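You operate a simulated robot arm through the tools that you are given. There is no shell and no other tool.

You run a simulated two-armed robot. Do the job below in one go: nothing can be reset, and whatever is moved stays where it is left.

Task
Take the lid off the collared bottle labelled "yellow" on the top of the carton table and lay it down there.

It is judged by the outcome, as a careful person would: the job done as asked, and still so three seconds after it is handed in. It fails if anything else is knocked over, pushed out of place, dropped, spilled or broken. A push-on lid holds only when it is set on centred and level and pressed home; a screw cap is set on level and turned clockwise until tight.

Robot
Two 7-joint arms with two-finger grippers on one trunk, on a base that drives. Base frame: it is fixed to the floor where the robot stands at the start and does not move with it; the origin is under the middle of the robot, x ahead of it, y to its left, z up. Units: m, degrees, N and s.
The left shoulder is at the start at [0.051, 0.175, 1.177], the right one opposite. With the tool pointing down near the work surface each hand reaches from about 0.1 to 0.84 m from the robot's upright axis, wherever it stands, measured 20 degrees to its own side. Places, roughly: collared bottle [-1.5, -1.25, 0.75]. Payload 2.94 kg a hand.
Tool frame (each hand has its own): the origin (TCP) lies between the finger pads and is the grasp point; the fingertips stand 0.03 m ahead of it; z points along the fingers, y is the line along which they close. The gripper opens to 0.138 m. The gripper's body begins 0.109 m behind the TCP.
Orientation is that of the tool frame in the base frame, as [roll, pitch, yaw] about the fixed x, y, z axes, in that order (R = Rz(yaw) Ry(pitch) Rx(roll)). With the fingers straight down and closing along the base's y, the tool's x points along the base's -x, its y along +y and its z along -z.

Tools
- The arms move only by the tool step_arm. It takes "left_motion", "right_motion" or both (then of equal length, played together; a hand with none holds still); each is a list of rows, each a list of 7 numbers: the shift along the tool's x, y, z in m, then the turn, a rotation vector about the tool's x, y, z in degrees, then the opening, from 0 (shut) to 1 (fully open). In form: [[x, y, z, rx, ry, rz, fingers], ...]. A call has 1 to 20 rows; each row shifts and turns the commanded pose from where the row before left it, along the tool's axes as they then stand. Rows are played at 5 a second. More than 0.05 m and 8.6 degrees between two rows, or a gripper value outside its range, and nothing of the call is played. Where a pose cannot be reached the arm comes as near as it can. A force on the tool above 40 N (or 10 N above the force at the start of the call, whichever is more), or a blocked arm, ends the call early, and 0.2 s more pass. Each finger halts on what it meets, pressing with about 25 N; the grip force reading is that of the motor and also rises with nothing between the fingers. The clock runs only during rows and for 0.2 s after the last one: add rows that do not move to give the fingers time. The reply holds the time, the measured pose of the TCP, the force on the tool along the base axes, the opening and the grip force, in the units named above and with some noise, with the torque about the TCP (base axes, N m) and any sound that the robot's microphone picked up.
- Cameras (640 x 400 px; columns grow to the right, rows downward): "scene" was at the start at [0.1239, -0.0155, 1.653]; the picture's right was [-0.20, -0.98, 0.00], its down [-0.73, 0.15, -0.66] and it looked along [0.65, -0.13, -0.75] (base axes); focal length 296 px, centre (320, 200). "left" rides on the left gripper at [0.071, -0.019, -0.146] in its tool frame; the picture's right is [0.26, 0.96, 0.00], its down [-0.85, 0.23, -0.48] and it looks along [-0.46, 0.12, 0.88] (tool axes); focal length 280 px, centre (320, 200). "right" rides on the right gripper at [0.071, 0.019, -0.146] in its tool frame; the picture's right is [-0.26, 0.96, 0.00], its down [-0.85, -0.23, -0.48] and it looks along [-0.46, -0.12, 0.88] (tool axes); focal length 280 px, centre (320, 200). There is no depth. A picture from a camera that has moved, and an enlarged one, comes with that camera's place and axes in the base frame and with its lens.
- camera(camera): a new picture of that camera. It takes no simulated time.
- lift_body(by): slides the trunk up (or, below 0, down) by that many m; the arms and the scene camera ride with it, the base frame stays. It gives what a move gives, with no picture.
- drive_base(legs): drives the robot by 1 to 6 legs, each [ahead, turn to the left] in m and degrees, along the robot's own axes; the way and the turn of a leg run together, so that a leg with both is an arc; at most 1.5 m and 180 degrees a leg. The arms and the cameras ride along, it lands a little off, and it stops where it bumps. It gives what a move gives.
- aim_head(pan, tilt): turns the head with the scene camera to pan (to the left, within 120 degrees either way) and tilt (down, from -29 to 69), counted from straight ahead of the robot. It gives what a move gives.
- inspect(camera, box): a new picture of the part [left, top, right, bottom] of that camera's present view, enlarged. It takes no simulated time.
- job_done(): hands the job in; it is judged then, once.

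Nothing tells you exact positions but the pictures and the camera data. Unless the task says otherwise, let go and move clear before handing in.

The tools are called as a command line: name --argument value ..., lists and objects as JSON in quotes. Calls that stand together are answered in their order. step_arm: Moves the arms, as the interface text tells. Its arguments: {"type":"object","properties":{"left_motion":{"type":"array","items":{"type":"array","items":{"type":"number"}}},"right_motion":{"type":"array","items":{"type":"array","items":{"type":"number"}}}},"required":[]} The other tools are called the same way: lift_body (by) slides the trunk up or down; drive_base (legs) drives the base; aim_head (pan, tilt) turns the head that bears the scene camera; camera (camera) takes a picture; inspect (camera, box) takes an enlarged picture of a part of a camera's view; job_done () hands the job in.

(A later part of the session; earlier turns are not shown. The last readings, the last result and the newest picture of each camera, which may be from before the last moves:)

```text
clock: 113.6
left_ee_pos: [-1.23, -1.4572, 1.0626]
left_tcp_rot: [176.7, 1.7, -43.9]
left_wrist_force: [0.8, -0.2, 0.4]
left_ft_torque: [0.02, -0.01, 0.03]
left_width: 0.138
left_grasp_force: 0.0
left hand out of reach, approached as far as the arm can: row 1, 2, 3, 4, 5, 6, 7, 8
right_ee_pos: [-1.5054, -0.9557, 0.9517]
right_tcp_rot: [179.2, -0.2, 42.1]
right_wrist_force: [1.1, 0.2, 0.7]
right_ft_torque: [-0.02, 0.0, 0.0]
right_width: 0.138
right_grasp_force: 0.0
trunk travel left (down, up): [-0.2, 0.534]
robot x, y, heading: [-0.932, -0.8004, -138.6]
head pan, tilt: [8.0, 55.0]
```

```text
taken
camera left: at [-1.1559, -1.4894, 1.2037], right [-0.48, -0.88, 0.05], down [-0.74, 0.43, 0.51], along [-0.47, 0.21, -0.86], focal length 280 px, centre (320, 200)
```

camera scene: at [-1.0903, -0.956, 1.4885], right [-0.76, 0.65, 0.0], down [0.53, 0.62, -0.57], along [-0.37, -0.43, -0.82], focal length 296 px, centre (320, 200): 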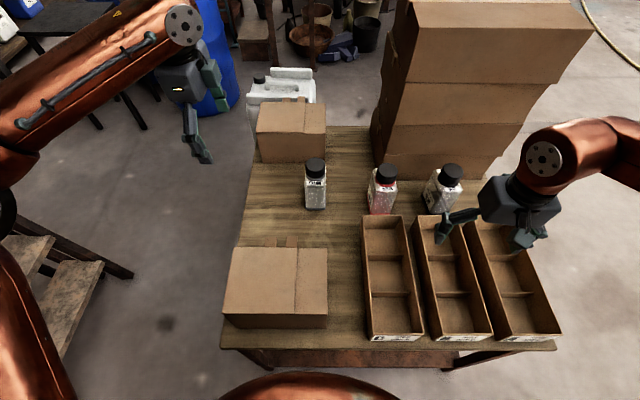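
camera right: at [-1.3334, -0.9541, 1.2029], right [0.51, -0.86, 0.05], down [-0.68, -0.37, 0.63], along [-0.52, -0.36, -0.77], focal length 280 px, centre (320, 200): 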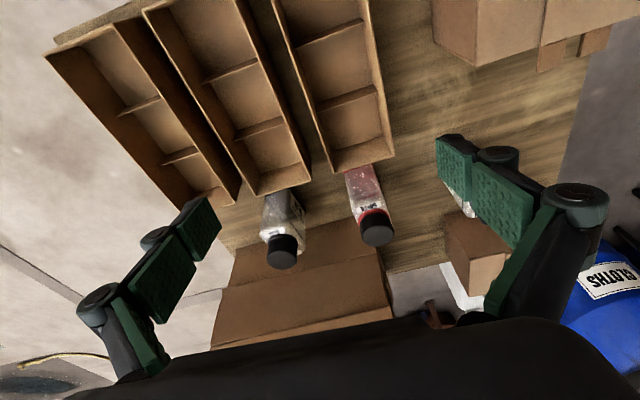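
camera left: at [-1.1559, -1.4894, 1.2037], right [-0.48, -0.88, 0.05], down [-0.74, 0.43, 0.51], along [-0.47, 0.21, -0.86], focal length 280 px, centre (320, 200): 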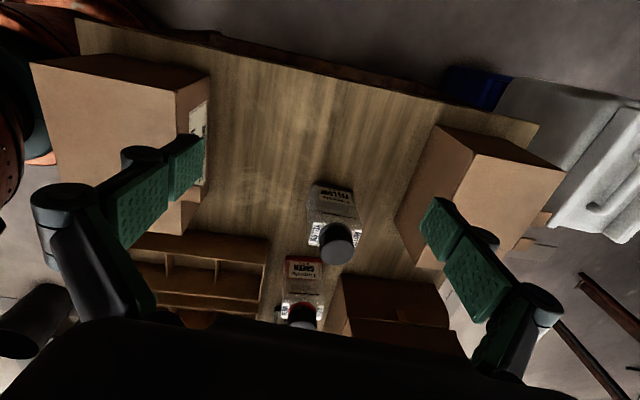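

The left hand is now on the open left side of the bottle and its camera sees bottle and both cartons well. I'll tilt the fingers 45° toward the bottle here, still high.

step_arm --left_motion '[[0, 0, 0.01, 0, -7.5, 0, 1], [0, 0, 0.01, 0, -7.5, 0, 1], [0, 0, 0.01, 0, -7.5, 0, 1], [0, 0, 0, 0, -7.5, 0, 1], [0, 0, 0, 0, -7.5, 0, 1], [0, 0, 0, 0, -7.5, 0, 1], [0, 0, 0, 0, 0, 0, 1]]'

camera --camera "scene"

camera --camera "left"

```text
clock: 115.2
left_ee_pos: [-1.236, -1.4547, 1.0337]
left_tcp_rot: [174.9, 46.6, -47.5]
left_wrist_force: [0.3, 0.4, -0.3]
left_ft_torque: [-0.03, 0.0, -0.01]
left_width: 0.1379
left_grasp_force: 0.1
right_ee_pos: [-1.5055, -0.9564, 0.9508]
right_tcp_rot: [179.0, -0.1, 42.1]
right_wrist_force: [0.0, 1.1, 0.0]
right_ft_torque: [-0.04, -0.02, 0.0]
right_width: 0.1381
right_grasp_force: 0.0
trunk travel left (down, up): [-0.2, 0.534]
robot x, y, heading: [-0.9291, -0.8001, -138.6]
head pan, tilt: [8.0, 55.0]
```

```text
taken
camera scene: at [-1.0905, -0.9557, 1.4885], right [-0.76, 0.65, 0.0], down [0.53, 0.62, -0.57], along [-0.37, -0.43, -0.82], focal length 296 px, centre (320, 200)
```

scene: 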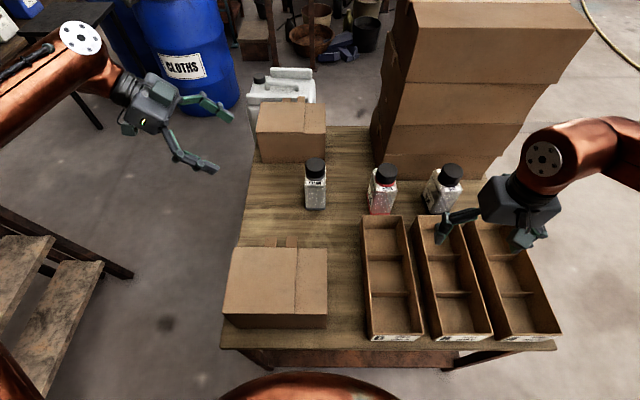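

```text
taken
camera left: at [-1.1075, -1.5465, 1.0796], right [-0.55, -0.83, -0.13], down [-0.29, 0.04, 0.96], along [-0.79, 0.56, -0.26], focal length 280 px, centre (320, 200)
```

left: 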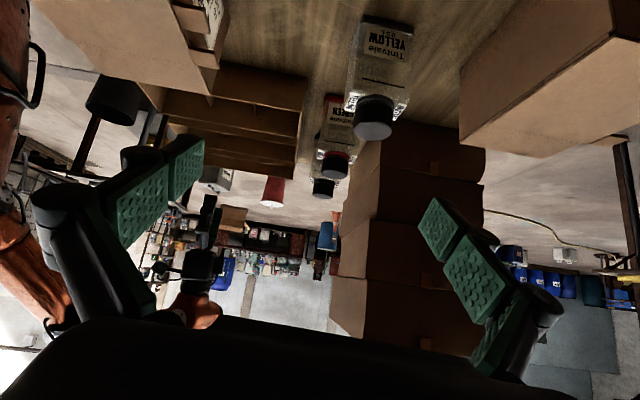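

The left hand is tilted toward the bottle and everything was reachable. I'll enlarge the left camera's view to measure the bottle and check for the cap type.

inspect --camera "left" --box '[310, 0, 450, 150]'

inspect --camera "scene" --box '[270, 140, 370, 220]'

```text
2.67 times, centred on (380, 75) of left
camera zoom: at [-1.1075, -1.5465, 1.0796], right [-0.55, -0.83, -0.13], down [-0.29, 0.04, 0.96], along [-0.79, 0.56, -0.26], focal length 748 px, centre (160, 533)
```

zoom: 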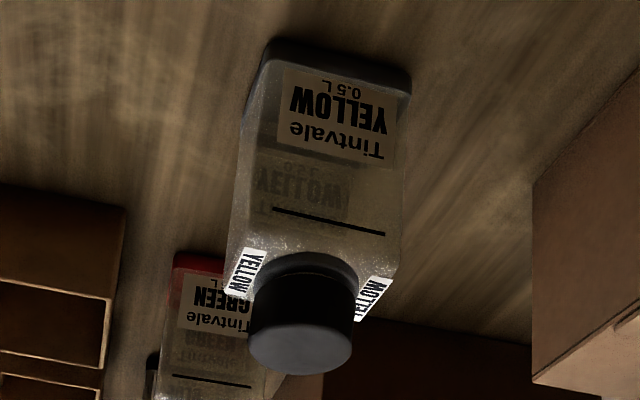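

```text
5.00 times, centred on (320, 180) of scene
camera zoom: at [-1.0905, -0.9557, 1.4885], right [-0.76, 0.65, 0.0], down [0.53, 0.62, -0.57], along [-0.37, -0.43, -0.82], focal length 1478 px, centre (320, 300)
```

zoom: 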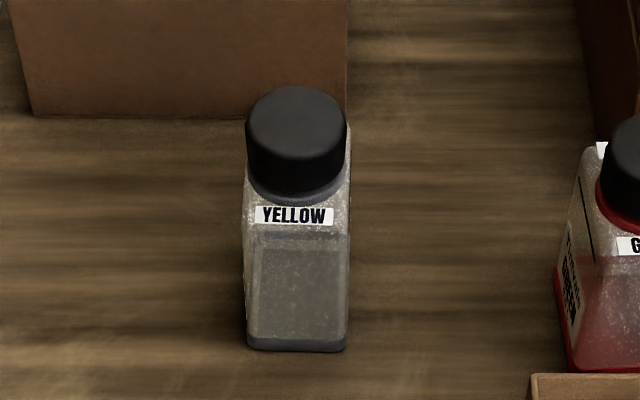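

The bottle centre is at about (-1.442, -1.386), lid top z≈0.866, and its front face squares with my planned grip within a degree or two. I'll fine-align the left hand and move it to a pre-grasp point 13 cm back from the bottle.

step_arm --left_motion '[[0, 0, 0, 2.15, 1.72, -2.79, 1], [0.0083, 0.0131, 0.0295, 0, 0, 0, 1], [0.0083, 0.0131, 0.0295, 0, 0, 0, 1], [0.0083, 0.0131, 0.0295, 0, 0, 0, 1], [0.0083, 0.0131, 0.0295, 0, 0, 0, 1], [0.0083, 0.0131, 0.0295, 0, 0, 0, 1], [0.0083, 0.0131, 0.0295, 0, 0, 0, 1], [0.0083, 0.0131, 0.0295, 0, 0, 0, 1], [0, 0, 0, 0, 0, 0, 1]]'

camera --camera "scene"

camera --camera "left"

```text
clock: 117.2
left_ee_pos: [-1.3185, -1.4174, 0.8666]
left_tcp_rot: [-180.0, 45.1, -43.4]
left_wrist_force: [0.5, -0.3, 0.0]
left_ft_torque: [-0.01, 0.0, 0.03]
left_width: 0.138
left_grasp_force: 0.1
left hand out of reach, approached as far as the arm can: row 6, 7, 8
right_ee_pos: [-1.5055, -0.9561, 0.9508]
right_tcp_rot: [179.1, -0.1, 42.1]
right_wrist_force: [0.9, -0.4, 0.1]
right_ft_torque: [0.03, 0.01, -0.01]
right_width: 0.1381
right_grasp_force: 0.1
trunk travel left (down, up): [-0.2, 0.534]
robot x, y, heading: [-0.9291, -0.8018, -138.7]
head pan, tilt: [8.0, 55.0]
```

```text
taken
camera scene: at [-1.0904, -0.9561, 1.4885], right [-0.76, 0.65, 0.0], down [0.53, 0.62, -0.57], along [-0.37, -0.43, -0.82], focal length 296 px, centre (320, 200)
```

scene: 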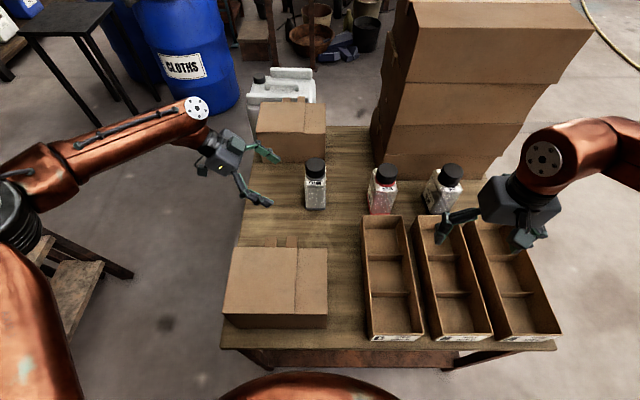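

```text
taken
camera left: at [-1.193, -1.5109, 0.9177], right [-0.53, -0.83, -0.19], down [-0.35, 0.01, 0.94], along [-0.77, 0.56, -0.3], focal length 280 px, centre (320, 200)
```

left: 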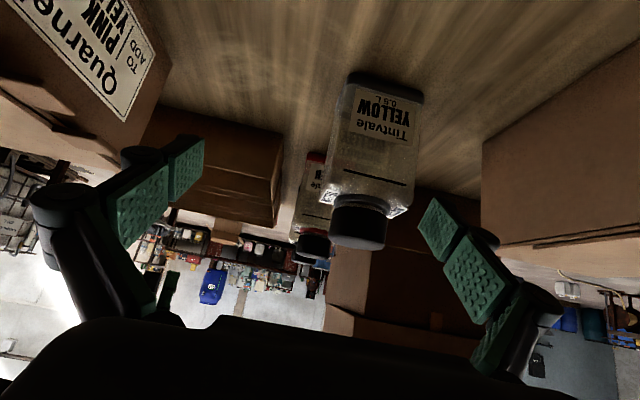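

The left hand again meets its roll limit just short of the bottle. Before solving the two-handed hold, I'll find out how the lid is fitted with the right hand alone; first I back the left hand off up and to the left to make room.

step_arm --left_motion '[[0, 0, -0.03, 0, 0, 0, 1], [0, 0, -0.03, 0, 0, 0, 1], [0, 0, -0.03, 0, 0, 0, 1], [0, 0, -0.03, 0, 0, 0, 1], [0, 0, -0.03, 0, 0, 0, 1], [0, 0, 0, 0, 0, 0, 1]]' --right_motion '[[0, 0, 0, 0, 0, -8, 1], [0, 0, 0, 0, 0, -8, 1], [0, 0, 0, 0, 0, -8, 1], [0, 0, 0, 0, 0, 0, 1], [0, 0, 0, 0, 0, 0, 1], [0, 0, 0, 0, 0, 0, 1]]'

camera --camera "scene"

```text
clock: 118.6
left_ee_pos: [-1.2405, -1.4918, 0.9719]
left_tcp_rot: [-179.9, 45.1, -43.3]
left_wrist_force: [0.7, 0.1, -0.8]
left_ft_torque: [0.02, 0.01, 0.01]
left_width: 0.1381
left_grasp_force: 0.1
right_ee_pos: [-1.506, -0.957, 0.9525]
right_tcp_rot: [179.1, 0.2, 66.1]
right_wrist_force: [0.5, -0.5, 0.3]
right_ft_torque: [0.0, 0.01, -0.01]
right_width: 0.1378
right_grasp_force: 0.0
trunk travel left (down, up): [-0.2, 0.534]
robot x, y, heading: [-0.9258, -0.802, -138.6]
head pan, tilt: [8.0, 55.0]
```

```text
taken
camera scene: at [-1.0904, -0.9562, 1.4884], right [-0.76, 0.65, 0.0], down [0.53, 0.62, -0.57], along [-0.37, -0.43, -0.82], focal length 296 px, centre (320, 200)
```

scene: 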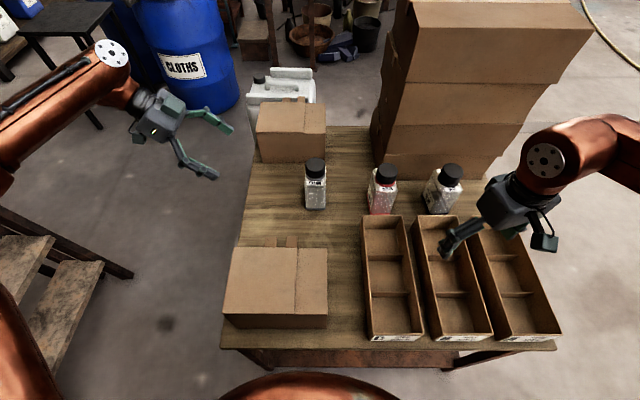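

The left hand is clear. I'll bring the right hand across at z≈0.96 toward the lid, stopping short for a look.

step_arm --right_motion '[[-0.0305, 0.01935, -0.0015, 0, 0, 0, 1], [-0.0305, 0.01935, -0.0015, 0, 0, 0, 1], [-0.0305, 0.01935, -0.0015, 0, 0, 0, 1], [-0.0305, 0.01935, -0.0015, 0, 0, 0, 1], [-0.0305, 0.01935, -0.0015, 0, 0, 0, 1], [-0.0305, 0.01935, -0.0015, 0, 0, 0, 1], [-0.0305, 0.01935, -0.0015, 0, 0, 0, 1], [-0.0305, 0.01935, -0.0015, 0, 0, 0, 1], [0, 0, 0, 0, 0, 0, 1]]'

camera --camera "scene"

camera --camera "right"

```text
clock: 120.6
left_ee_pos: [-1.24, -1.4928, 0.9721]
left_tcp_rot: [-180.0, 45.1, -43.5]
left_wrist_force: [0.3, 0.2, 0.2]
left_ft_torque: [0.0, -0.01, -0.01]
left_width: 0.138
left_grasp_force: 0.1
right_ee_pos: [-1.5057, -1.0328, 0.9571]
right_tcp_rot: [179.1, 0.2, 66.1]
right_wrist_force: [0.6, -0.3, -0.4]
right_ft_torque: [-0.01, -0.04, 0.02]
right_width: 0.1379
right_grasp_force: 0.1
right hand out of reach, approached as far as the arm can: row 3, 4, 5, 6, 7, 8
trunk travel left (down, up): [-0.2, 0.534]
robot x, y, heading: [-0.9317, -0.805, -138.7]
head pan, tilt: [8.0, 55.0]
```

```text
taken
camera scene: at [-1.0904, -0.9562, 1.4885], right [-0.76, 0.65, 0.0], down [0.53, 0.62, -0.57], along [-0.37, -0.43, -0.82], focal length 296 px, centre (320, 200)
```

scene: 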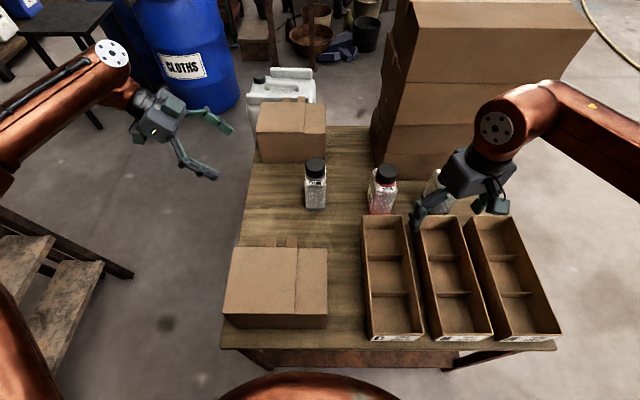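

```text
taken
camera right: at [-1.4613, -0.974, 1.1041], right [0.78, -0.63, 0.02], down [-0.56, -0.68, 0.48], along [-0.29, -0.38, -0.88], focal length 280 px, centre (320, 200)
```

right: 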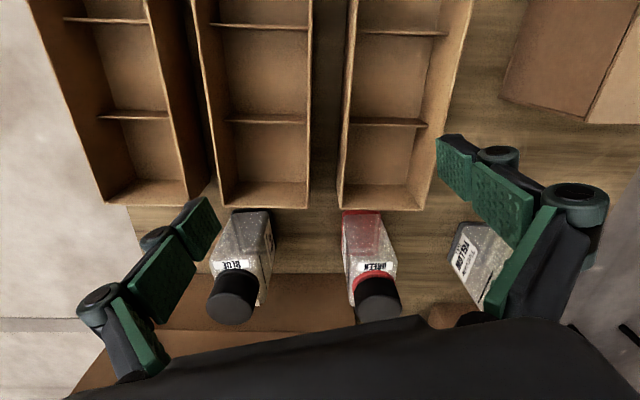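

The right hand stopped short again, so I need to learn which direction is limited here. I'll try small separate moves: a little lower, then left, then forward.

step_arm --right_motion '[[0, 0, 0.02, 0, 0, 0, 1], [0, 0, 0, 0, 0, 0, 1]]'

step_arm --right_motion '[[0.008, 0.018, 0, 0, 0, 0, 1], [0, 0, 0, 0, 0, 0, 1]]'

step_arm --right_motion '[[-0.018, 0.008, 0, 0, 0, 0, 1], [0, 0, 0, 0, 0, 0, 1]]'

```text
clock: 121.2
left_ee_pos: [-1.2398, -1.4919, 0.9715]
left_tcp_rot: [-179.9, 45.0, -43.4]
left_wrist_force: [-1.2, 0.0, -0.2]
left_ft_torque: [-0.02, 0.02, -0.01]
left_width: 0.1377
left_grasp_force: 0.2
right_ee_pos: [-1.5059, -1.0325, 0.9374]
right_tcp_rot: [179.1, 0.2, 66.1]
right_wrist_force: [-0.4, 0.1, 1.1]
right_ft_torque: [-0.01, -0.01, 0.01]
right_width: 0.138
right_grasp_force: 0.0
trunk travel left (down, up): [-0.2, 0.534]
robot x, y, heading: [-0.9305, -0.8025, -138.7]
head pan, tilt: [8.0, 55.0]
```

```text
clock: 121.8
left_ee_pos: [-1.2404, -1.4925, 0.9708]
left_tcp_rot: [-179.9, 45.0, -43.5]
left_wrist_force: [-0.6, -0.4, 0.4]
left_ft_torque: [0.0, 0.01, 0.02]
left_width: 0.1382
left_grasp_force: 0.0
right_ee_pos: [-1.4851, -1.0317, 0.9366]
right_tcp_rot: [179.1, 0.2, 66.0]
right_wrist_force: [-0.1, 0.0, -0.3]
right_ft_torque: [0.03, 0.02, -0.02]
right_width: 0.138
right_grasp_force: 0.0
trunk travel left (down, up): [-0.2, 0.534]
robot x, y, heading: [-0.9298, -0.7968, -138.7]
head pan, tilt: [8.0, 55.0]
```

```text
clock: 122.4
left_ee_pos: [-1.2411, -1.4928, 0.972]
left_tcp_rot: [-179.9, 45.0, -43.4]
left_wrist_force: [-0.1, 0.6, -0.2]
left_ft_torque: [0.02, -0.02, 0.01]
left_width: 0.1376
left_grasp_force: 0.1
right_ee_pos: [-1.4854, -1.033, 0.9383]
right_tcp_rot: [179.0, 0.2, 66.1]
right_wrist_force: [-0.7, -0.3, 0.7]
right_ft_torque: [-0.01, 0.02, 0.02]
right_width: 0.1381
right_grasp_force: 0.1
right hand out of reach, approached as far as the arm can: row 1
trunk travel left (down, up): [-0.2, 0.534]
robot x, y, heading: [-0.9305, -0.8028, -138.6]
head pan, tilt: [8.0, 55.0]
```

Forward reach with a vertical hand is what's limited; hands pointing along their forearms are natural for these arms. Standing diagonally at the table's front-left corner would suit that: left hand holding from the left side, right hand on the lid from the front. I'll pull the hands back and up, restore the trunk height, and test a small base move.

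step_arm --right_motion '[[0.02, -0.02, -0.03, 0, 0, 0, 1], [0.02, -0.02, -0.03, 0, 0, 0, 1], [0.02, -0.02, -0.03, 0, 0, 0, 1], [0.02, -0.02, -0.02, 0, 0, 0, 1], [0, 0, 0, 0, 0, 0, 1], [0, 0, 0, 0, 0, 0, 1]]' --left_motion '[[0, 0, -0.03, 0, 0, 0, 1], [0, 0, -0.03, 0, 0, 0, 1], [0, -0.02, -0.02, 0, 0, 0, 1], [0, -0.02, -0.02, 0, 0, 0, 1], [0, 0, 0, 0, 0, 0, 1], [0, 0, 0, 0, 0, 0, 1]]'

lift_body --by 0.15

camera --camera "scene"

```text
clock: 123.8
left_ee_pos: [-1.1637, -1.5121, 1.0434]
left_tcp_rot: [-179.9, 45.0, -43.5]
left_wrist_force: [-0.6, -0.4, 0.4]
left_ft_torque: [0.0, -0.01, 0.01]
left_width: 0.1379
left_grasp_force: 0.0
right_ee_pos: [-1.5256, -0.9281, 1.0446]
right_tcp_rot: [179.1, 0.3, 66.0]
right_wrist_force: [0.7, -0.2, -0.2]
right_ft_torque: [-0.02, -0.01, 0.01]
right_width: 0.1379
right_grasp_force: 0.0
trunk travel left (down, up): [-0.2, 0.534]
robot x, y, heading: [-0.9257, -0.8032, -138.8]
head pan, tilt: [8.0, 55.0]
```

```text
clock: 125.5
left_ee_pos: [-1.1626, -1.5124, 1.1914]
left_tcp_rot: [-179.9, 44.9, -43.4]
left_wrist_force: [-0.4, -0.4, -0.3]
left_ft_torque: [0.0, -0.02, 0.0]
left_width: 0.1384
left_grasp_force: 0.1
right_ee_pos: [-1.5124, -0.9126, 1.2186]
right_tcp_rot: [-179.6, 2.6, 66.1]
right_wrist_force: [-0.9, -0.2, -1.3]
right_ft_torque: [0.0, -0.02, -0.03]
right_width: 0.1381
right_grasp_force: 0.2
trunk travel left (down, up): [-0.35, 0.384]
robot x, y, heading: [-0.9311, -0.7988, -138.6]
head pan, tilt: [8.0, 55.0]
```

```text
taken
camera scene: at [-1.0131, -0.8883, 1.644], right [-0.76, 0.65, 0.0], down [0.53, 0.62, -0.57], along [-0.37, -0.43, -0.82], focal length 296 px, centre (320, 200)
```

scene: 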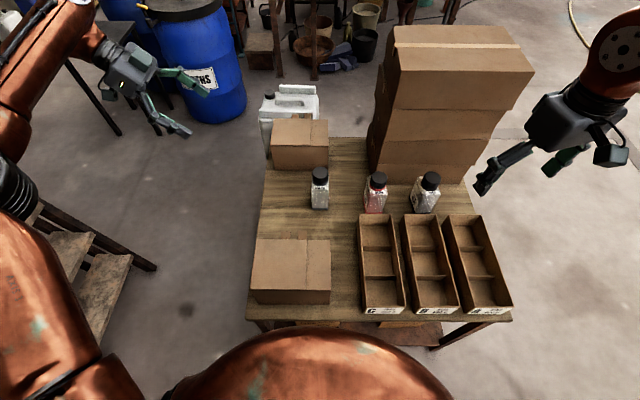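

The hands are raised and the trunk is back at its original height. I'll test a short straight reverse, away from the table.

drive_base --legs '[[-0.1, 0]]'

camera --camera "scene"

```text
clock: 126.7
left_ee_pos: [-1.1171, -1.4692, 1.1766]
left_tcp_rot: [-177.5, 44.9, -41.8]
left_wrist_force: [-1.7, 1.8, -2.1]
left_ft_torque: [-0.05, -0.04, 0.02]
left_width: 0.1377
left_grasp_force: 0.1
right_ee_pos: [-1.4632, -0.8711, 1.2092]
right_tcp_rot: [179.6, 1.1, 65.7]
right_wrist_force: [1.8, -0.3, -0.3]
right_ft_torque: [-0.08, 0.23, -0.02]
right_width: 0.1378
right_grasp_force: 0.1
trunk travel left (down, up): [-0.35, 0.384]
robot x, y, heading: [-0.8522, -0.7386, -138.9]
head pan, tilt: [8.0, 55.0]
```

```text
taken
camera scene: at [-0.9843, -0.8626, 1.6443], right [-0.76, 0.65, -0.01], down [0.55, 0.63, -0.54], along [-0.35, -0.41, -0.84], focal length 296 px, centre (320, 200)
```

scene: 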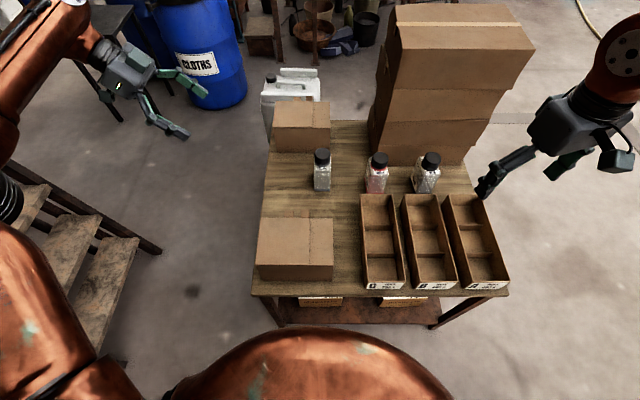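

Driving works freely now that I'm a little away from the table. I'll go to a spot off the table's front-left corner: back off a bit more, turn so my back faces that spot (this keeps my arms away from the ladder), then reverse there.

drive_base --legs '[[-0.08, 0]]'

drive_base --legs '[[0, -40]]'

camera --camera "scene"

```text
clock: 127.5
left_ee_pos: [-1.0053, -1.4713, 1.3072]
left_tcp_rot: [159.4, 49.1, -40.2]
left_wrist_force: [-1.4, 0.1, -1.5]
left_ft_torque: [0.0, 0.06, -0.05]
left_width: 0.1378
left_grasp_force: 0.0
right_ee_pos: [-1.3269, -0.7272, 1.2823]
right_tcp_rot: [179.6, 13.7, 57.7]
right_wrist_force: [-0.5, -1.5, -1.0]
right_ft_torque: [0.18, -0.11, 0.05]
right_width: 0.1381
right_grasp_force: 0.0
trunk travel left (down, up): [-0.35, 0.384]
robot x, y, heading: [-0.8454, -0.7271, -138.7]
head pan, tilt: [8.0, 55.0]
stopped in leg 1: the robot was blocked; the commanded pose is now the measured one
```

```text
clock: 128.2
left_ee_pos: [-1.0093, -1.4608, 1.286]
left_tcp_rot: [161.8, 49.0, -41.5]
left_wrist_force: [0.8, 1.3, 0.5]
left_ft_torque: [-0.04, 0.05, 0.07]
left_width: 0.138
left_grasp_force: 0.1
right_ee_pos: [-1.3378, -0.7409, 1.2696]
right_tcp_rot: [-179.3, 11.3, 59.8]
right_wrist_force: [0.3, 0.7, -0.6]
right_ft_torque: [-0.09, 0.1, -0.03]
right_width: 0.1379
right_grasp_force: 0.1
trunk travel left (down, up): [-0.35, 0.384]
robot x, y, heading: [-0.8488, -0.7281, -139.1]
head pan, tilt: [8.0, 55.0]
stopped in leg 1: the robot was blocked; the commanded pose is now the measured one
```

```text
taken
camera scene: at [-0.9864, -0.8626, 1.6441], right [-0.75, 0.66, -0.01], down [0.56, 0.63, -0.54], along [-0.35, -0.41, -0.84], focal length 296 px, centre (320, 200)
```

scene: 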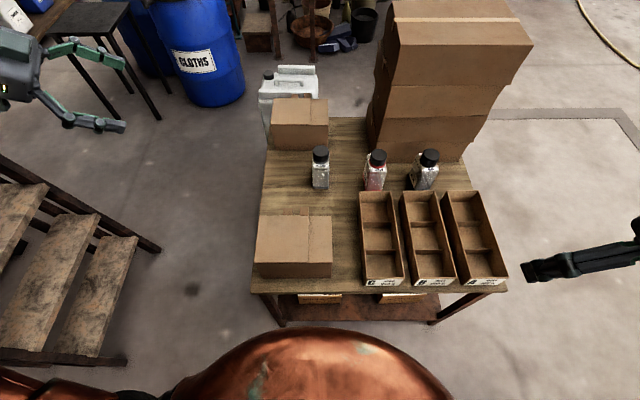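

The stop came with wobble, not a bump: giving a new command while I'm still swaying seems to trip the "blocked" check. I'll wait several seconds for the sway to die out.

aim_head --pan -30 --tilt 50

aim_head --pan 30 --tilt 50

aim_head --pan 0 --tilt 50

aim_head --pan 0 --tilt 50

aim_head --pan 0 --tilt 50

camera --camera "scene"

```text
clock: 129.2
left_ee_pos: [-1.0015, -1.456, 1.2892]
left_tcp_rot: [161.1, 49.2, -42.0]
left_wrist_force: [-0.4, 1.5, -0.7]
left_ft_torque: [-0.07, -0.03, 0.14]
left_width: 0.138
left_grasp_force: 0.0
right_ee_pos: [-1.3308, -0.7347, 1.2707]
right_tcp_rot: [-179.2, 11.6, 59.9]
right_wrist_force: [0.9, 0.3, -0.9]
right_ft_torque: [-0.11, 0.08, -0.01]
right_width: 0.1381
right_grasp_force: 0.1
trunk travel left (down, up): [-0.35, 0.384]
robot x, y, heading: [-0.8464, -0.7278, -139.3]
head pan, tilt: [-30.0, 50.0]
```

```text
clock: 130.6
left_ee_pos: [-0.9589, -1.4193, 1.312]
left_tcp_rot: [157.2, 49.6, -45.1]
left_wrist_force: [1.7, 1.4, 2.7]
left_ft_torque: [-0.09, -0.09, 0.1]
left_width: 0.1382
left_grasp_force: 0.2
right_ee_pos: [-1.2913, -0.701, 1.2859]
right_tcp_rot: [-178.3, 14.0, 60.3]
right_wrist_force: [1.0, 0.6, 1.4]
right_ft_torque: [-0.01, 0.05, 0.01]
right_width: 0.138
right_grasp_force: 0.0
trunk travel left (down, up): [-0.35, 0.384]
robot x, y, heading: [-0.841, -0.7226, -139.3]
head pan, tilt: [30.0, 50.0]
```

```text
clock: 131.5
left_ee_pos: [-0.9909, -1.4439, 1.2918]
left_tcp_rot: [160.8, 49.4, -42.5]
left_wrist_force: [-1.6, -1.6, -0.2]
left_ft_torque: [0.11, 0.0, -0.11]
left_width: 0.1376
left_grasp_force: 0.0
right_ee_pos: [-1.3219, -0.7282, 1.2712]
right_tcp_rot: [-178.9, 12.1, 59.9]
right_wrist_force: [-1.8, -0.5, -1.3]
right_ft_torque: [0.13, -0.12, 0.03]
right_width: 0.1377
right_grasp_force: 0.1
trunk travel left (down, up): [-0.35, 0.384]
robot x, y, heading: [-0.8453, -0.7251, -139.2]
head pan, tilt: [0.0, 50.0]
```

```text
clock: 132.1
left_ee_pos: [-0.9869, -1.4413, 1.2938]
left_tcp_rot: [160.2, 49.2, -42.9]
left_wrist_force: [-1.1, -0.6, -0.3]
left_ft_torque: [0.06, -0.05, -0.1]
left_width: 0.1379
left_grasp_force: 0.1
right_ee_pos: [-1.3178, -0.7245, 1.2733]
right_tcp_rot: [-179.0, 12.3, 59.9]
right_wrist_force: [-0.3, 0.2, -0.9]
right_ft_torque: [0.11, -0.12, 0.0]
right_width: 0.1377
right_grasp_force: 0.0
trunk travel left (down, up): [-0.35, 0.384]
robot x, y, heading: [-0.8455, -0.7237, -139.3]
head pan, tilt: [0.0, 50.0]
```

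```text
clock: 132.7
left_ee_pos: [-0.9804, -1.4359, 1.2966]
left_tcp_rot: [159.6, 49.5, -43.3]
left_wrist_force: [1.1, 0.5, 0.4]
left_ft_torque: [-0.01, 0.02, 0.01]
left_width: 0.138
left_grasp_force: 0.2
right_ee_pos: [-1.311, -0.7181, 1.2755]
right_tcp_rot: [-178.8, 12.8, 60.0]
right_wrist_force: [-0.2, 0.5, 0.2]
right_ft_torque: [-0.03, 0.0, 0.02]
right_width: 0.1382
right_grasp_force: 0.1
trunk travel left (down, up): [-0.35, 0.384]
robot x, y, heading: [-0.8456, -0.7284, -139.1]
head pan, tilt: [0.0, 50.0]
```

```text
taken
camera scene: at [-0.9382, -0.808, 1.6508], right [-0.65, 0.76, 0.0], down [0.58, 0.5, -0.64], along [-0.49, -0.42, -0.77], focal length 296 px, centre (320, 200)
```

scene: 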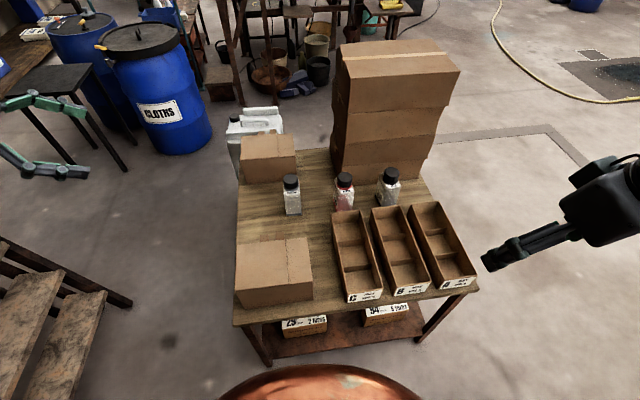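

Settled and upright again. I'll now make the turn to the right in one go from rest, then wait and check.

drive_base --legs '[[0, -60]]'

aim_head --pan 30 --tilt 50

camera --camera "scene"

```text
clock: 135.7
left_ee_pos: [-1.5274, -0.9659, 1.2975]
left_tcp_rot: [159.6, 49.4, -103.2]
left_wrist_force: [0.5, 0.0, 0.8]
left_ft_torque: [0.02, 0.02, -0.01]
left_width: 0.1378
left_grasp_force: 0.1
right_ee_pos: [-1.0722, -0.3178, 1.2751]
right_tcp_rot: [-178.8, 12.7, 0.1]
right_wrist_force: [0.2, 0.3, -0.2]
right_ft_torque: [0.04, 0.03, 0.01]
right_width: 0.138
right_grasp_force: 0.0
trunk travel left (down, up): [-0.35, 0.384]
robot x, y, heading: [-0.8456, -0.7248, 160.7]
head pan, tilt: [0.0, 50.0]
```

```text
clock: 136.7
left_ee_pos: [-1.5266, -0.9651, 1.2978]
left_tcp_rot: [159.7, 49.4, -103.1]
left_wrist_force: [0.5, -0.4, -0.2]
left_ft_torque: [-0.03, 0.01, 0.01]
left_width: 0.138
left_grasp_force: 0.1
right_ee_pos: [-1.0734, -0.3175, 1.2756]
right_tcp_rot: [-178.8, 12.8, 0.1]
right_wrist_force: [-0.6, 0.2, 0.7]
right_ft_torque: [-0.01, -0.02, 0.02]
right_width: 0.1378
right_grasp_force: 0.0
trunk travel left (down, up): [-0.35, 0.384]
robot x, y, heading: [-0.8423, -0.7276, 160.7]
head pan, tilt: [30.0, 50.0]
```

```text
taken
camera scene: at [-0.9653, -0.7262, 1.6508], right [-0.19, 0.98, 0.0], down [0.75, 0.14, -0.64], along [-0.63, -0.12, -0.77], focal length 296 px, centre (320, 200)
```

scene: 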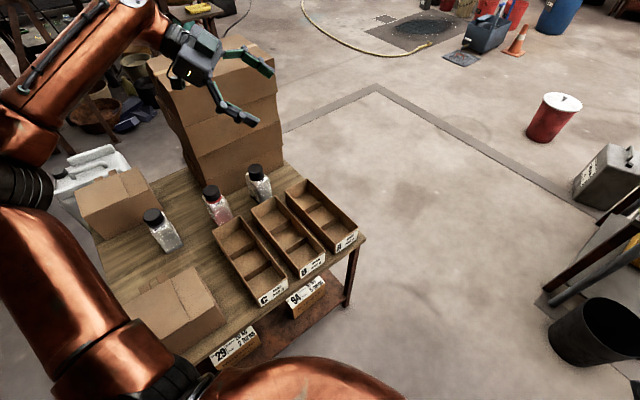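

The 60° turn finished cleanly with no sway. I'll turn another 45° right so my back faces the corner spot, then reverse about half a metre in one smooth leg, and let the sway settle.

drive_base --legs '[[0, -45.3]]'

aim_head --pan 0 --tilt 50

drive_base --legs '[[-0.525, 0]]'

aim_head --pan 60 --tilt 50

camera --camera "scene"

```text
clock: 139.2
left_ee_pos: [-1.4902, -0.4045, 1.298]
left_tcp_rot: [159.6, 49.3, -149.0]
left_wrist_force: [0.0, 0.1, 0.3]
left_ft_torque: [0.0, 0.0, 0.03]
left_width: 0.138
left_grasp_force: 0.1
right_ee_pos: [-0.7106, -0.2791, 1.2752]
right_tcp_rot: [-178.8, 12.8, -45.5]
right_wrist_force: [0.6, 0.4, -0.1]
right_ft_torque: [0.02, 0.04, -0.01]
right_width: 0.1378
right_grasp_force: 0.1
trunk travel left (down, up): [-0.35, 0.384]
robot x, y, heading: [-0.8448, -0.7255, 115.1]
head pan, tilt: [30.0, 50.0]
```

```text
clock: 140.1
left_ee_pos: [-1.491, -0.4037, 1.298]
left_tcp_rot: [159.6, 49.4, -149.0]
left_wrist_force: [0.3, -1.1, -0.1]
left_ft_torque: [0.0, -0.03, -0.01]
left_width: 0.138
left_grasp_force: 0.1
right_ee_pos: [-0.7114, -0.2778, 1.2755]
right_tcp_rot: [-178.8, 12.7, -45.6]
right_wrist_force: [-0.1, -0.3, -0.4]
right_ft_torque: [0.01, 0.01, -0.01]
right_width: 0.1382
right_grasp_force: 0.0
trunk travel left (down, up): [-0.35, 0.384]
robot x, y, heading: [-0.8424, -0.7245, 115.2]
head pan, tilt: [0.0, 50.0]
```

```text
clock: 143.2
left_ee_pos: [-1.2655, -0.8888, 1.2976]
left_tcp_rot: [159.7, 49.4, -148.6]
left_wrist_force: [-0.2, -0.1, 0.2]
left_ft_torque: [0.01, 0.01, 0.0]
left_width: 0.1381
left_grasp_force: 0.1
right_ee_pos: [-0.4868, -0.758, 1.2759]
right_tcp_rot: [-178.8, 12.8, -45.3]
right_wrist_force: [0.8, -0.5, 0.2]
right_ft_torque: [-0.01, -0.03, 0.01]
right_width: 0.1381
right_grasp_force: 0.0
trunk travel left (down, up): [-0.35, 0.384]
robot x, y, heading: [-0.6125, -1.2069, 115.5]
head pan, tilt: [0.0, 50.0]
```

```text
clock: 144.5
left_ee_pos: [-1.2658, -0.8878, 1.2974]
left_tcp_rot: [159.5, 49.5, -148.5]
left_wrist_force: [-0.8, -0.1, 0.3]
left_ft_torque: [-0.01, 0.01, -0.02]
left_width: 0.1378
left_grasp_force: 0.0
right_ee_pos: [-0.4873, -0.7574, 1.2752]
right_tcp_rot: [-178.9, 12.8, -45.4]
right_wrist_force: [0.0, 0.6, 0.4]
right_ft_torque: [0.01, -0.05, -0.01]
right_width: 0.1381
right_grasp_force: 0.1
trunk travel left (down, up): [-0.35, 0.384]
robot x, y, heading: [-0.6164, -1.209, 115.4]
head pan, tilt: [60.0, 50.0]
```

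```text
taken
camera scene: at [-0.715, -1.158, 1.6508], right [0.08, 1.0, 0.0], down [0.76, -0.06, -0.64], along [-0.64, 0.05, -0.77], focal length 296 px, centre (320, 200)
```

scene: 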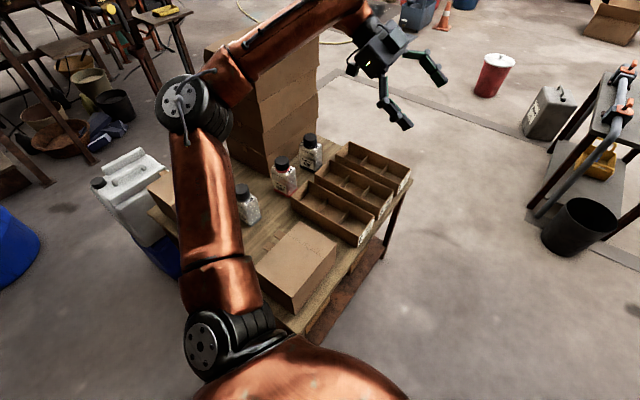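

The reverse was smooth with no sway at all, and I'm now 0.38 m off the table's corner, so the earlier trouble was contact close to the table front. I'll turn left 76° to face the yellow bottle diagonally (hands stay at z≈1.3, above everything).

drive_base --legs '[[0, 76.5]]'

aim_head --pan 0 --tilt 48

camera --camera "scene"

```text
clock: 148.2
left_ee_pos: [-1.0755, -1.7662, 1.298]
left_tcp_rot: [159.8, 49.4, -71.6]
left_wrist_force: [-0.1, 0.2, 0.2]
left_ft_torque: [0.01, -0.01, -0.02]
left_width: 0.1379
left_grasp_force: 0.1
right_ee_pos: [-1.0245, -0.9789, 1.2768]
right_tcp_rot: [-178.8, 12.8, 31.7]
right_wrist_force: [0.8, 0.8, -0.1]
right_ft_torque: [0.0, 0.01, 0.0]
right_width: 0.1383
right_grasp_force: 0.0
trunk travel left (down, up): [-0.35, 0.384]
robot x, y, heading: [-0.6186, -1.2041, -167.5]
head pan, tilt: [60.0, 50.0]
```

```text
clock: 149.5
left_ee_pos: [-1.0747, -1.7668, 1.2975]
left_tcp_rot: [159.8, 49.4, -71.6]
left_wrist_force: [-0.5, 0.4, 0.9]
left_ft_torque: [-0.01, 0.0, -0.02]
left_width: 0.138
left_grasp_force: 0.1
right_ee_pos: [-1.0258, -0.978, 1.2762]
right_tcp_rot: [-178.8, 12.8, 31.7]
right_wrist_force: [0.4, 0.2, -0.2]
right_ft_torque: [0.0, 0.02, -0.01]
right_width: 0.1379
right_grasp_force: 0.1
trunk travel left (down, up): [-0.35, 0.384]
robot x, y, heading: [-0.6186, -1.2058, -167.8]
head pan, tilt: [0.0, 48.0]
```

```text
taken
camera scene: at [-0.7408, -1.234, 1.6535], right [-0.22, 0.98, 0.0], down [0.73, 0.16, -0.67], along [-0.65, -0.14, -0.74], focal length 296 px, centre (320, 200)
```

scene: 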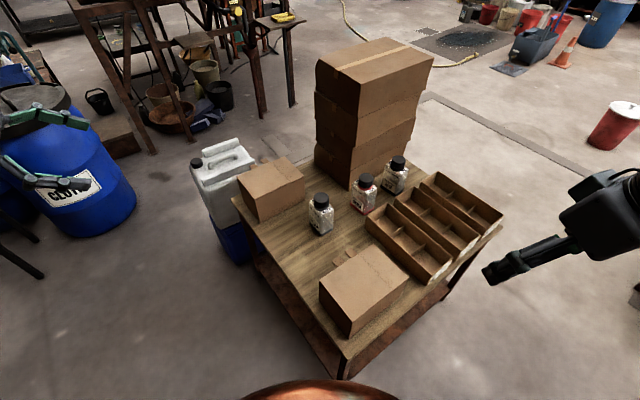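

The view is clear: the bottle is straight ahead at 0.84 m, its left side open toward my left hand. I'll lower the trunk 12 cm to bring the shoulders forward, then square up the left hand for the grip.

lift_body --by -0.12

step_arm --left_motion '[[0, 0, 0, -0.23, 2.52, -6.0, 1], [0, 0, 0, -0.23, 2.52, -6.0, 1], [0, 0, 0, -0.23, 2.52, -6.0, 1], [0, 0, 0, 0, 0, 0, 1]]'

camera --camera "scene"

```text
clock: 151.0
left_ee_pos: [-1.0742, -1.7656, 1.1802]
left_tcp_rot: [159.5, 49.5, -71.7]
left_wrist_force: [0.0, -0.1, -0.6]
left_ft_torque: [0.01, 0.03, 0.0]
left_width: 0.1378
left_grasp_force: 0.0
right_ee_pos: [-1.0247, -0.9783, 1.1561]
right_tcp_rot: [-178.8, 12.9, 31.7]
right_wrist_force: [0.2, -0.5, 0.2]
right_ft_torque: [-0.03, 0.01, -0.01]
right_width: 0.1382
right_grasp_force: 0.1
trunk travel left (down, up): [-0.23, 0.504]
robot x, y, heading: [-0.616, -1.2023, -167.6]
head pan, tilt: [0.0, 48.0]
```

```text
clock: 152.0
left_ee_pos: [-1.0748, -1.7674, 1.1765]
left_tcp_rot: [-179.9, 45.0, -43.3]
left_wrist_force: [0.3, 0.2, -0.4]
left_ft_torque: [0.02, 0.03, -0.02]
left_width: 0.1381
left_grasp_force: 0.1
right_ee_pos: [-1.0252, -0.9782, 1.1548]
right_tcp_rot: [-178.8, 12.8, 31.7]
right_wrist_force: [0.5, -0.4, -0.3]
right_ft_torque: [0.05, 0.01, 0.01]
right_width: 0.138
right_grasp_force: 0.0
trunk travel left (down, up): [-0.23, 0.504]
robot x, y, heading: [-0.6161, -1.2054, -167.5]
head pan, tilt: [0.0, 48.0]
```

```text
taken
camera scene: at [-0.8175, -1.2514, 1.5298], right [-0.22, 0.98, 0.0], down [0.73, 0.16, -0.67], along [-0.65, -0.14, -0.74], focal length 296 px, centre (320, 200)
```

scene: 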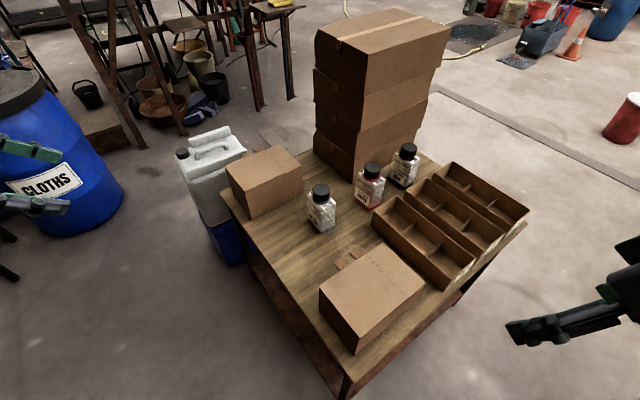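

The left hand is squared up. I'll bring it down the approach line toward the bottle's left side, stopping 30 cm short.

step_arm --left_motion '[[-0.0069, -0.0022, 0.0338, 0, 0, 0, 1], [-0.0069, -0.0022, 0.0338, 0, 0, 0, 1], [-0.0069, -0.0022, 0.0338, 0, 0, 0, 1], [-0.0069, -0.0022, 0.0338, 0, 0, 0, 1], [-0.0069, -0.0022, 0.0338, 0, 0, 0, 1], [-0.0069, -0.0022, 0.0338, 0, 0, 0, 1], [-0.0069, -0.0022, 0.0338, 0, 0, 0, 1], [-0.0069, -0.0022, 0.0338, 0, 0, 0, 1], [-0.0069, -0.0022, 0.0338, 0, 0, 0, 1], [-0.0069, -0.0022, 0.0338, 0, 0, 0, 1], [-0.0069, -0.0022, 0.0338, 0, 0, 0, 1], [0, 0, 0, 0, 0, 0, 1]]'

camera --camera "scene"

camera --camera "left"

```text
clock: 154.6
left_ee_pos: [-1.2896, -1.5329, 0.9692]
left_tcp_rot: [179.9, 45.2, -43.4]
left_wrist_force: [-0.4, -0.1, 0.2]
left_ft_torque: [0.0, -0.04, -0.03]
left_width: 0.1381
left_grasp_force: 0.0
right_ee_pos: [-1.0253, -0.9777, 1.1548]
right_tcp_rot: [-178.7, 12.8, 31.8]
right_wrist_force: [0.6, 1.1, 0.1]
right_ft_torque: [-0.01, 0.02, 0.0]
right_width: 0.1381
right_grasp_force: 0.0
trunk travel left (down, up): [-0.23, 0.504]
robot x, y, heading: [-0.615, -1.2044, -167.6]
head pan, tilt: [0.0, 48.0]
```

```text
taken
camera scene: at [-0.8169, -1.251, 1.53], right [-0.22, 0.98, 0.0], down [0.73, 0.16, -0.67], along [-0.65, -0.14, -0.74], focal length 296 px, centre (320, 200)
```

scene: 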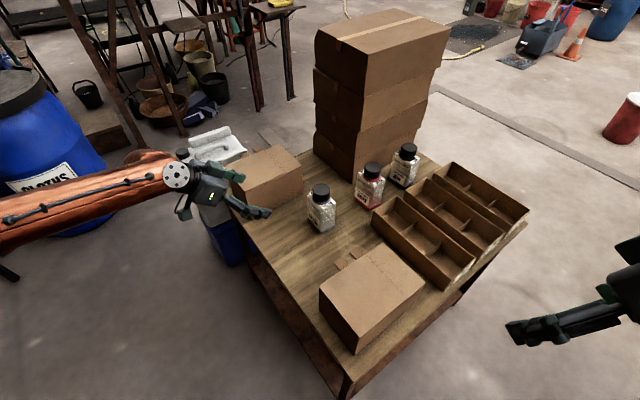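

```text
taken
camera left: at [-1.1632, -1.6245, 1.0201], right [-0.53, -0.83, -0.18], down [-0.35, 0.01, 0.94], along [-0.78, 0.56, -0.29], focal length 280 px, centre (320, 200)
```

left: 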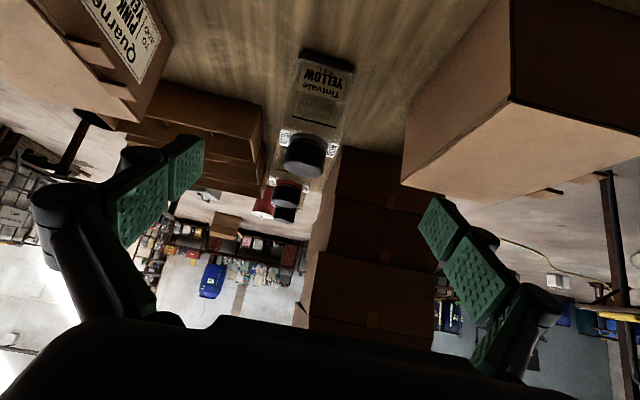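

The left hand reached the waypoint exactly. I'll enlarge both views to refine the bottle's position before going in.

inspect --camera "scene" --box '[270, 165, 370, 245]'

inspect --camera "left" --box '[250, 30, 390, 200]'

```text
5.00 times, centred on (320, 205) of scene
camera zoom: at [-0.8169, -1.251, 1.53], right [-0.22, 0.98, 0.0], down [0.73, 0.16, -0.67], along [-0.65, -0.14, -0.74], focal length 1478 px, centre (320, 175)
```

zoom: 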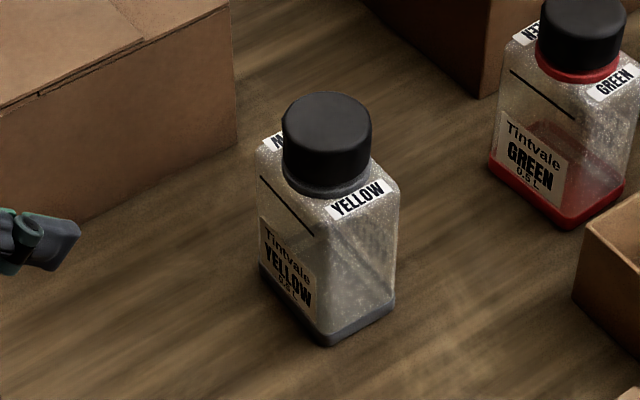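

```text
2.35 times, centred on (320, 115) of left
camera zoom: at [-1.1632, -1.6245, 1.0201], right [-0.53, -0.83, -0.18], down [-0.35, 0.01, 0.94], along [-0.78, 0.56, -0.29], focal length 660 px, centre (320, 400)
```

zoom: 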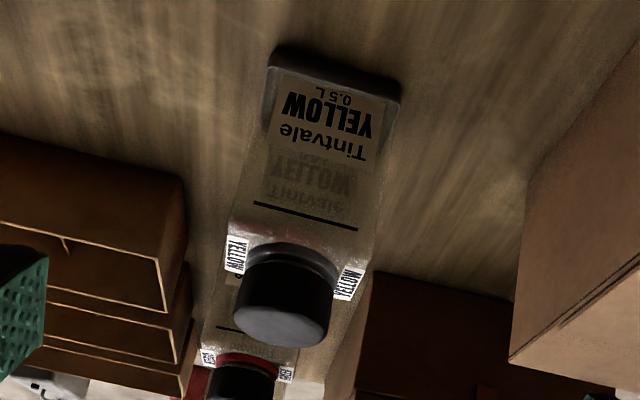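

The bottle centre is confirmed at about (-1.444, -1.385), and the grip is aligned. I'll advance the open left hand along its fingers, stopping 6 cm short for a check.

step_arm --left_motion '[[0, -0.0003, 0.03, 0, 0, 0, 1], [0, -0.0003, 0.03, 0, 0, 0, 1], [0, -0.0003, 0.03, 0, 0, 0, 1], [0, -0.0003, 0.03, 0, 0, 0, 1], [0, -0.0003, 0.03, 0, 0, 0, 1], [0, -0.0003, 0.03, 0, 0, 0, 1], [0, -0.0003, 0.03, 0, 0, 0, 1], [0, 0, 0.025, 0, 0, 0, 1], [0, 0, 0, 0, 0, 0, 1]]'

camera --camera "scene"

camera --camera "left"

```text
clock: 156.6
left_ee_pos: [-1.2703, -1.4723, 0.8589]
left_tcp_rot: [179.9, 45.2, -43.4]
left_wrist_force: [0.1, 0.3, 0.4]
left_ft_torque: [-0.01, 0.01, 0.01]
left_width: 0.1381
left_grasp_force: 0.0
left hand out of reach, approached as far as the arm can: row 2, 3, 4, 5, 6, 7, 8
right_ee_pos: [-1.0269, -0.9778, 1.156]
right_tcp_rot: [-178.9, 12.8, 31.7]
right_wrist_force: [0.0, 0.1, 0.5]
right_ft_torque: [0.0, 0.0, -0.02]
right_width: 0.1379
right_grasp_force: 0.0
trunk travel left (down, up): [-0.23, 0.504]
robot x, y, heading: [-0.6182, -1.2083, -167.5]
head pan, tilt: [0.0, 48.0]
```

```text
taken
camera scene: at [-0.8176, -1.2506, 1.5298], right [-0.22, 0.98, 0.0], down [0.73, 0.16, -0.67], along [-0.65, -0.14, -0.74], focal length 296 px, centre (320, 200)
```

scene: 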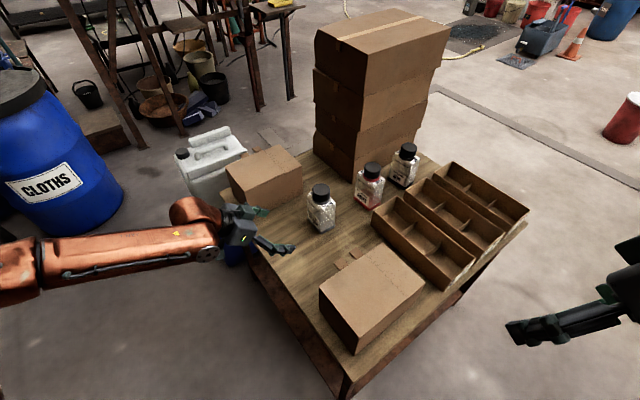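

```text
taken
camera left: at [-1.1435, -1.5654, 0.9107], right [-0.53, -0.83, -0.18], down [-0.35, 0.01, 0.94], along [-0.77, 0.56, -0.3], focal length 280 px, centre (320, 200)
```

left: 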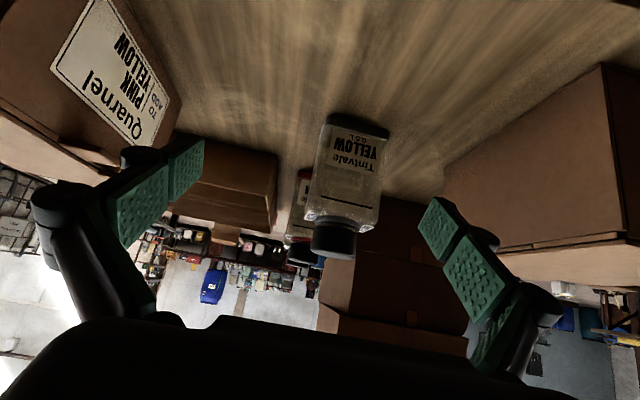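

The left hand stalls again in its folded posture; these arms seem happier approaching from an extended position. I'll raise the left hand and try extending it outward-forward first, then come in toward the bottle from there.

step_arm --left_motion '[[-0.0212, 0, -0.0212, 0, 0, 0, 1], [-0.0212, 0, -0.0212, 0, 0, 0, 1], [-0.0212, 0, -0.0212, 0, 0, 0, 1], [-0.0212, 0, -0.0212, 0, 0, 0, 1], [-0.0212, 0, -0.0212, 0, 0, 0, 1], [-0.0212, 0, -0.0212, 0, 0, 0, 1], [0, 0, 0, 0, 0, 0, 1]]'

step_arm --left_motion '[[0.0106, 0.02, -0.0106, 0, 0, 0, 1], [0.0106, 0.02, -0.0106, 0, 0, 0, 1], [0.0106, 0.02, -0.0106, 0, 0, 0, 1], [0.0106, 0.02, -0.0106, 0, 0, 0, 1], [0.0106, 0.02, -0.0106, 0, 0, 0, 1], [0, 0.025, 0, 0, 0, 0, 1], [0, 0.025, 0, 0, 0, 0, 1], [0, 0.025, 0, 0, 0, 0, 1], [0, 0, 0, 0, 0, 0, 1]]'

camera --camera "scene"

```text
clock: 158.2
left_ee_pos: [-1.2686, -1.472, 1.0394]
left_tcp_rot: [179.9, 45.0, -43.5]
left_wrist_force: [0.5, -0.1, -0.7]
left_ft_torque: [0.04, 0.02, 0.04]
left_width: 0.1378
left_grasp_force: 0.1
right_ee_pos: [-1.0266, -0.9781, 1.1564]
right_tcp_rot: [-178.9, 12.8, 31.7]
right_wrist_force: [-0.2, -1.0, 0.5]
right_ft_torque: [0.04, -0.04, 0.0]
right_width: 0.138
right_grasp_force: 0.1
trunk travel left (down, up): [-0.23, 0.504]
robot x, y, heading: [-0.6132, -1.2067, -167.5]
head pan, tilt: [0.0, 48.0]
```

```text
clock: 160.2
left_ee_pos: [-1.3338, -1.6526, 1.0402]
left_tcp_rot: [179.7, 45.2, -43.6]
left_wrist_force: [0.4, 0.7, -0.1]
left_ft_torque: [-0.03, 0.0, -0.02]
left_width: 0.1382
left_grasp_force: 0.1
right_ee_pos: [-1.0257, -0.9772, 1.1559]
right_tcp_rot: [-178.8, 12.9, 31.7]
right_wrist_force: [0.2, 0.0, 0.8]
right_ft_torque: [-0.02, 0.02, -0.01]
right_width: 0.1378
right_grasp_force: 0.1
trunk travel left (down, up): [-0.23, 0.504]
robot x, y, heading: [-0.6168, -1.2062, -167.6]
head pan, tilt: [0.0, 48.0]
```

```text
taken
camera scene: at [-0.817, -1.25, 1.53], right [-0.22, 0.98, 0.0], down [0.73, 0.16, -0.67], along [-0.65, -0.14, -0.74], focal length 296 px, centre (320, 200)
```

scene: 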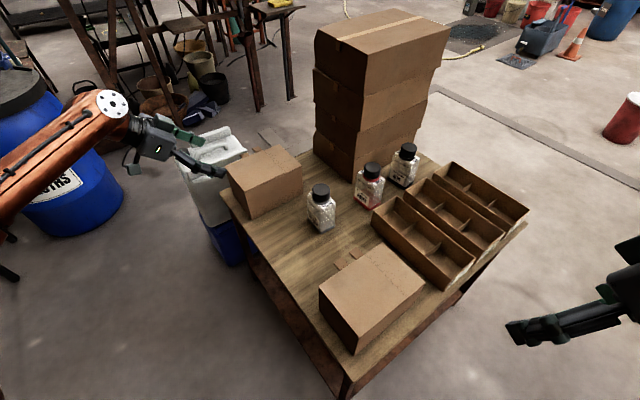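

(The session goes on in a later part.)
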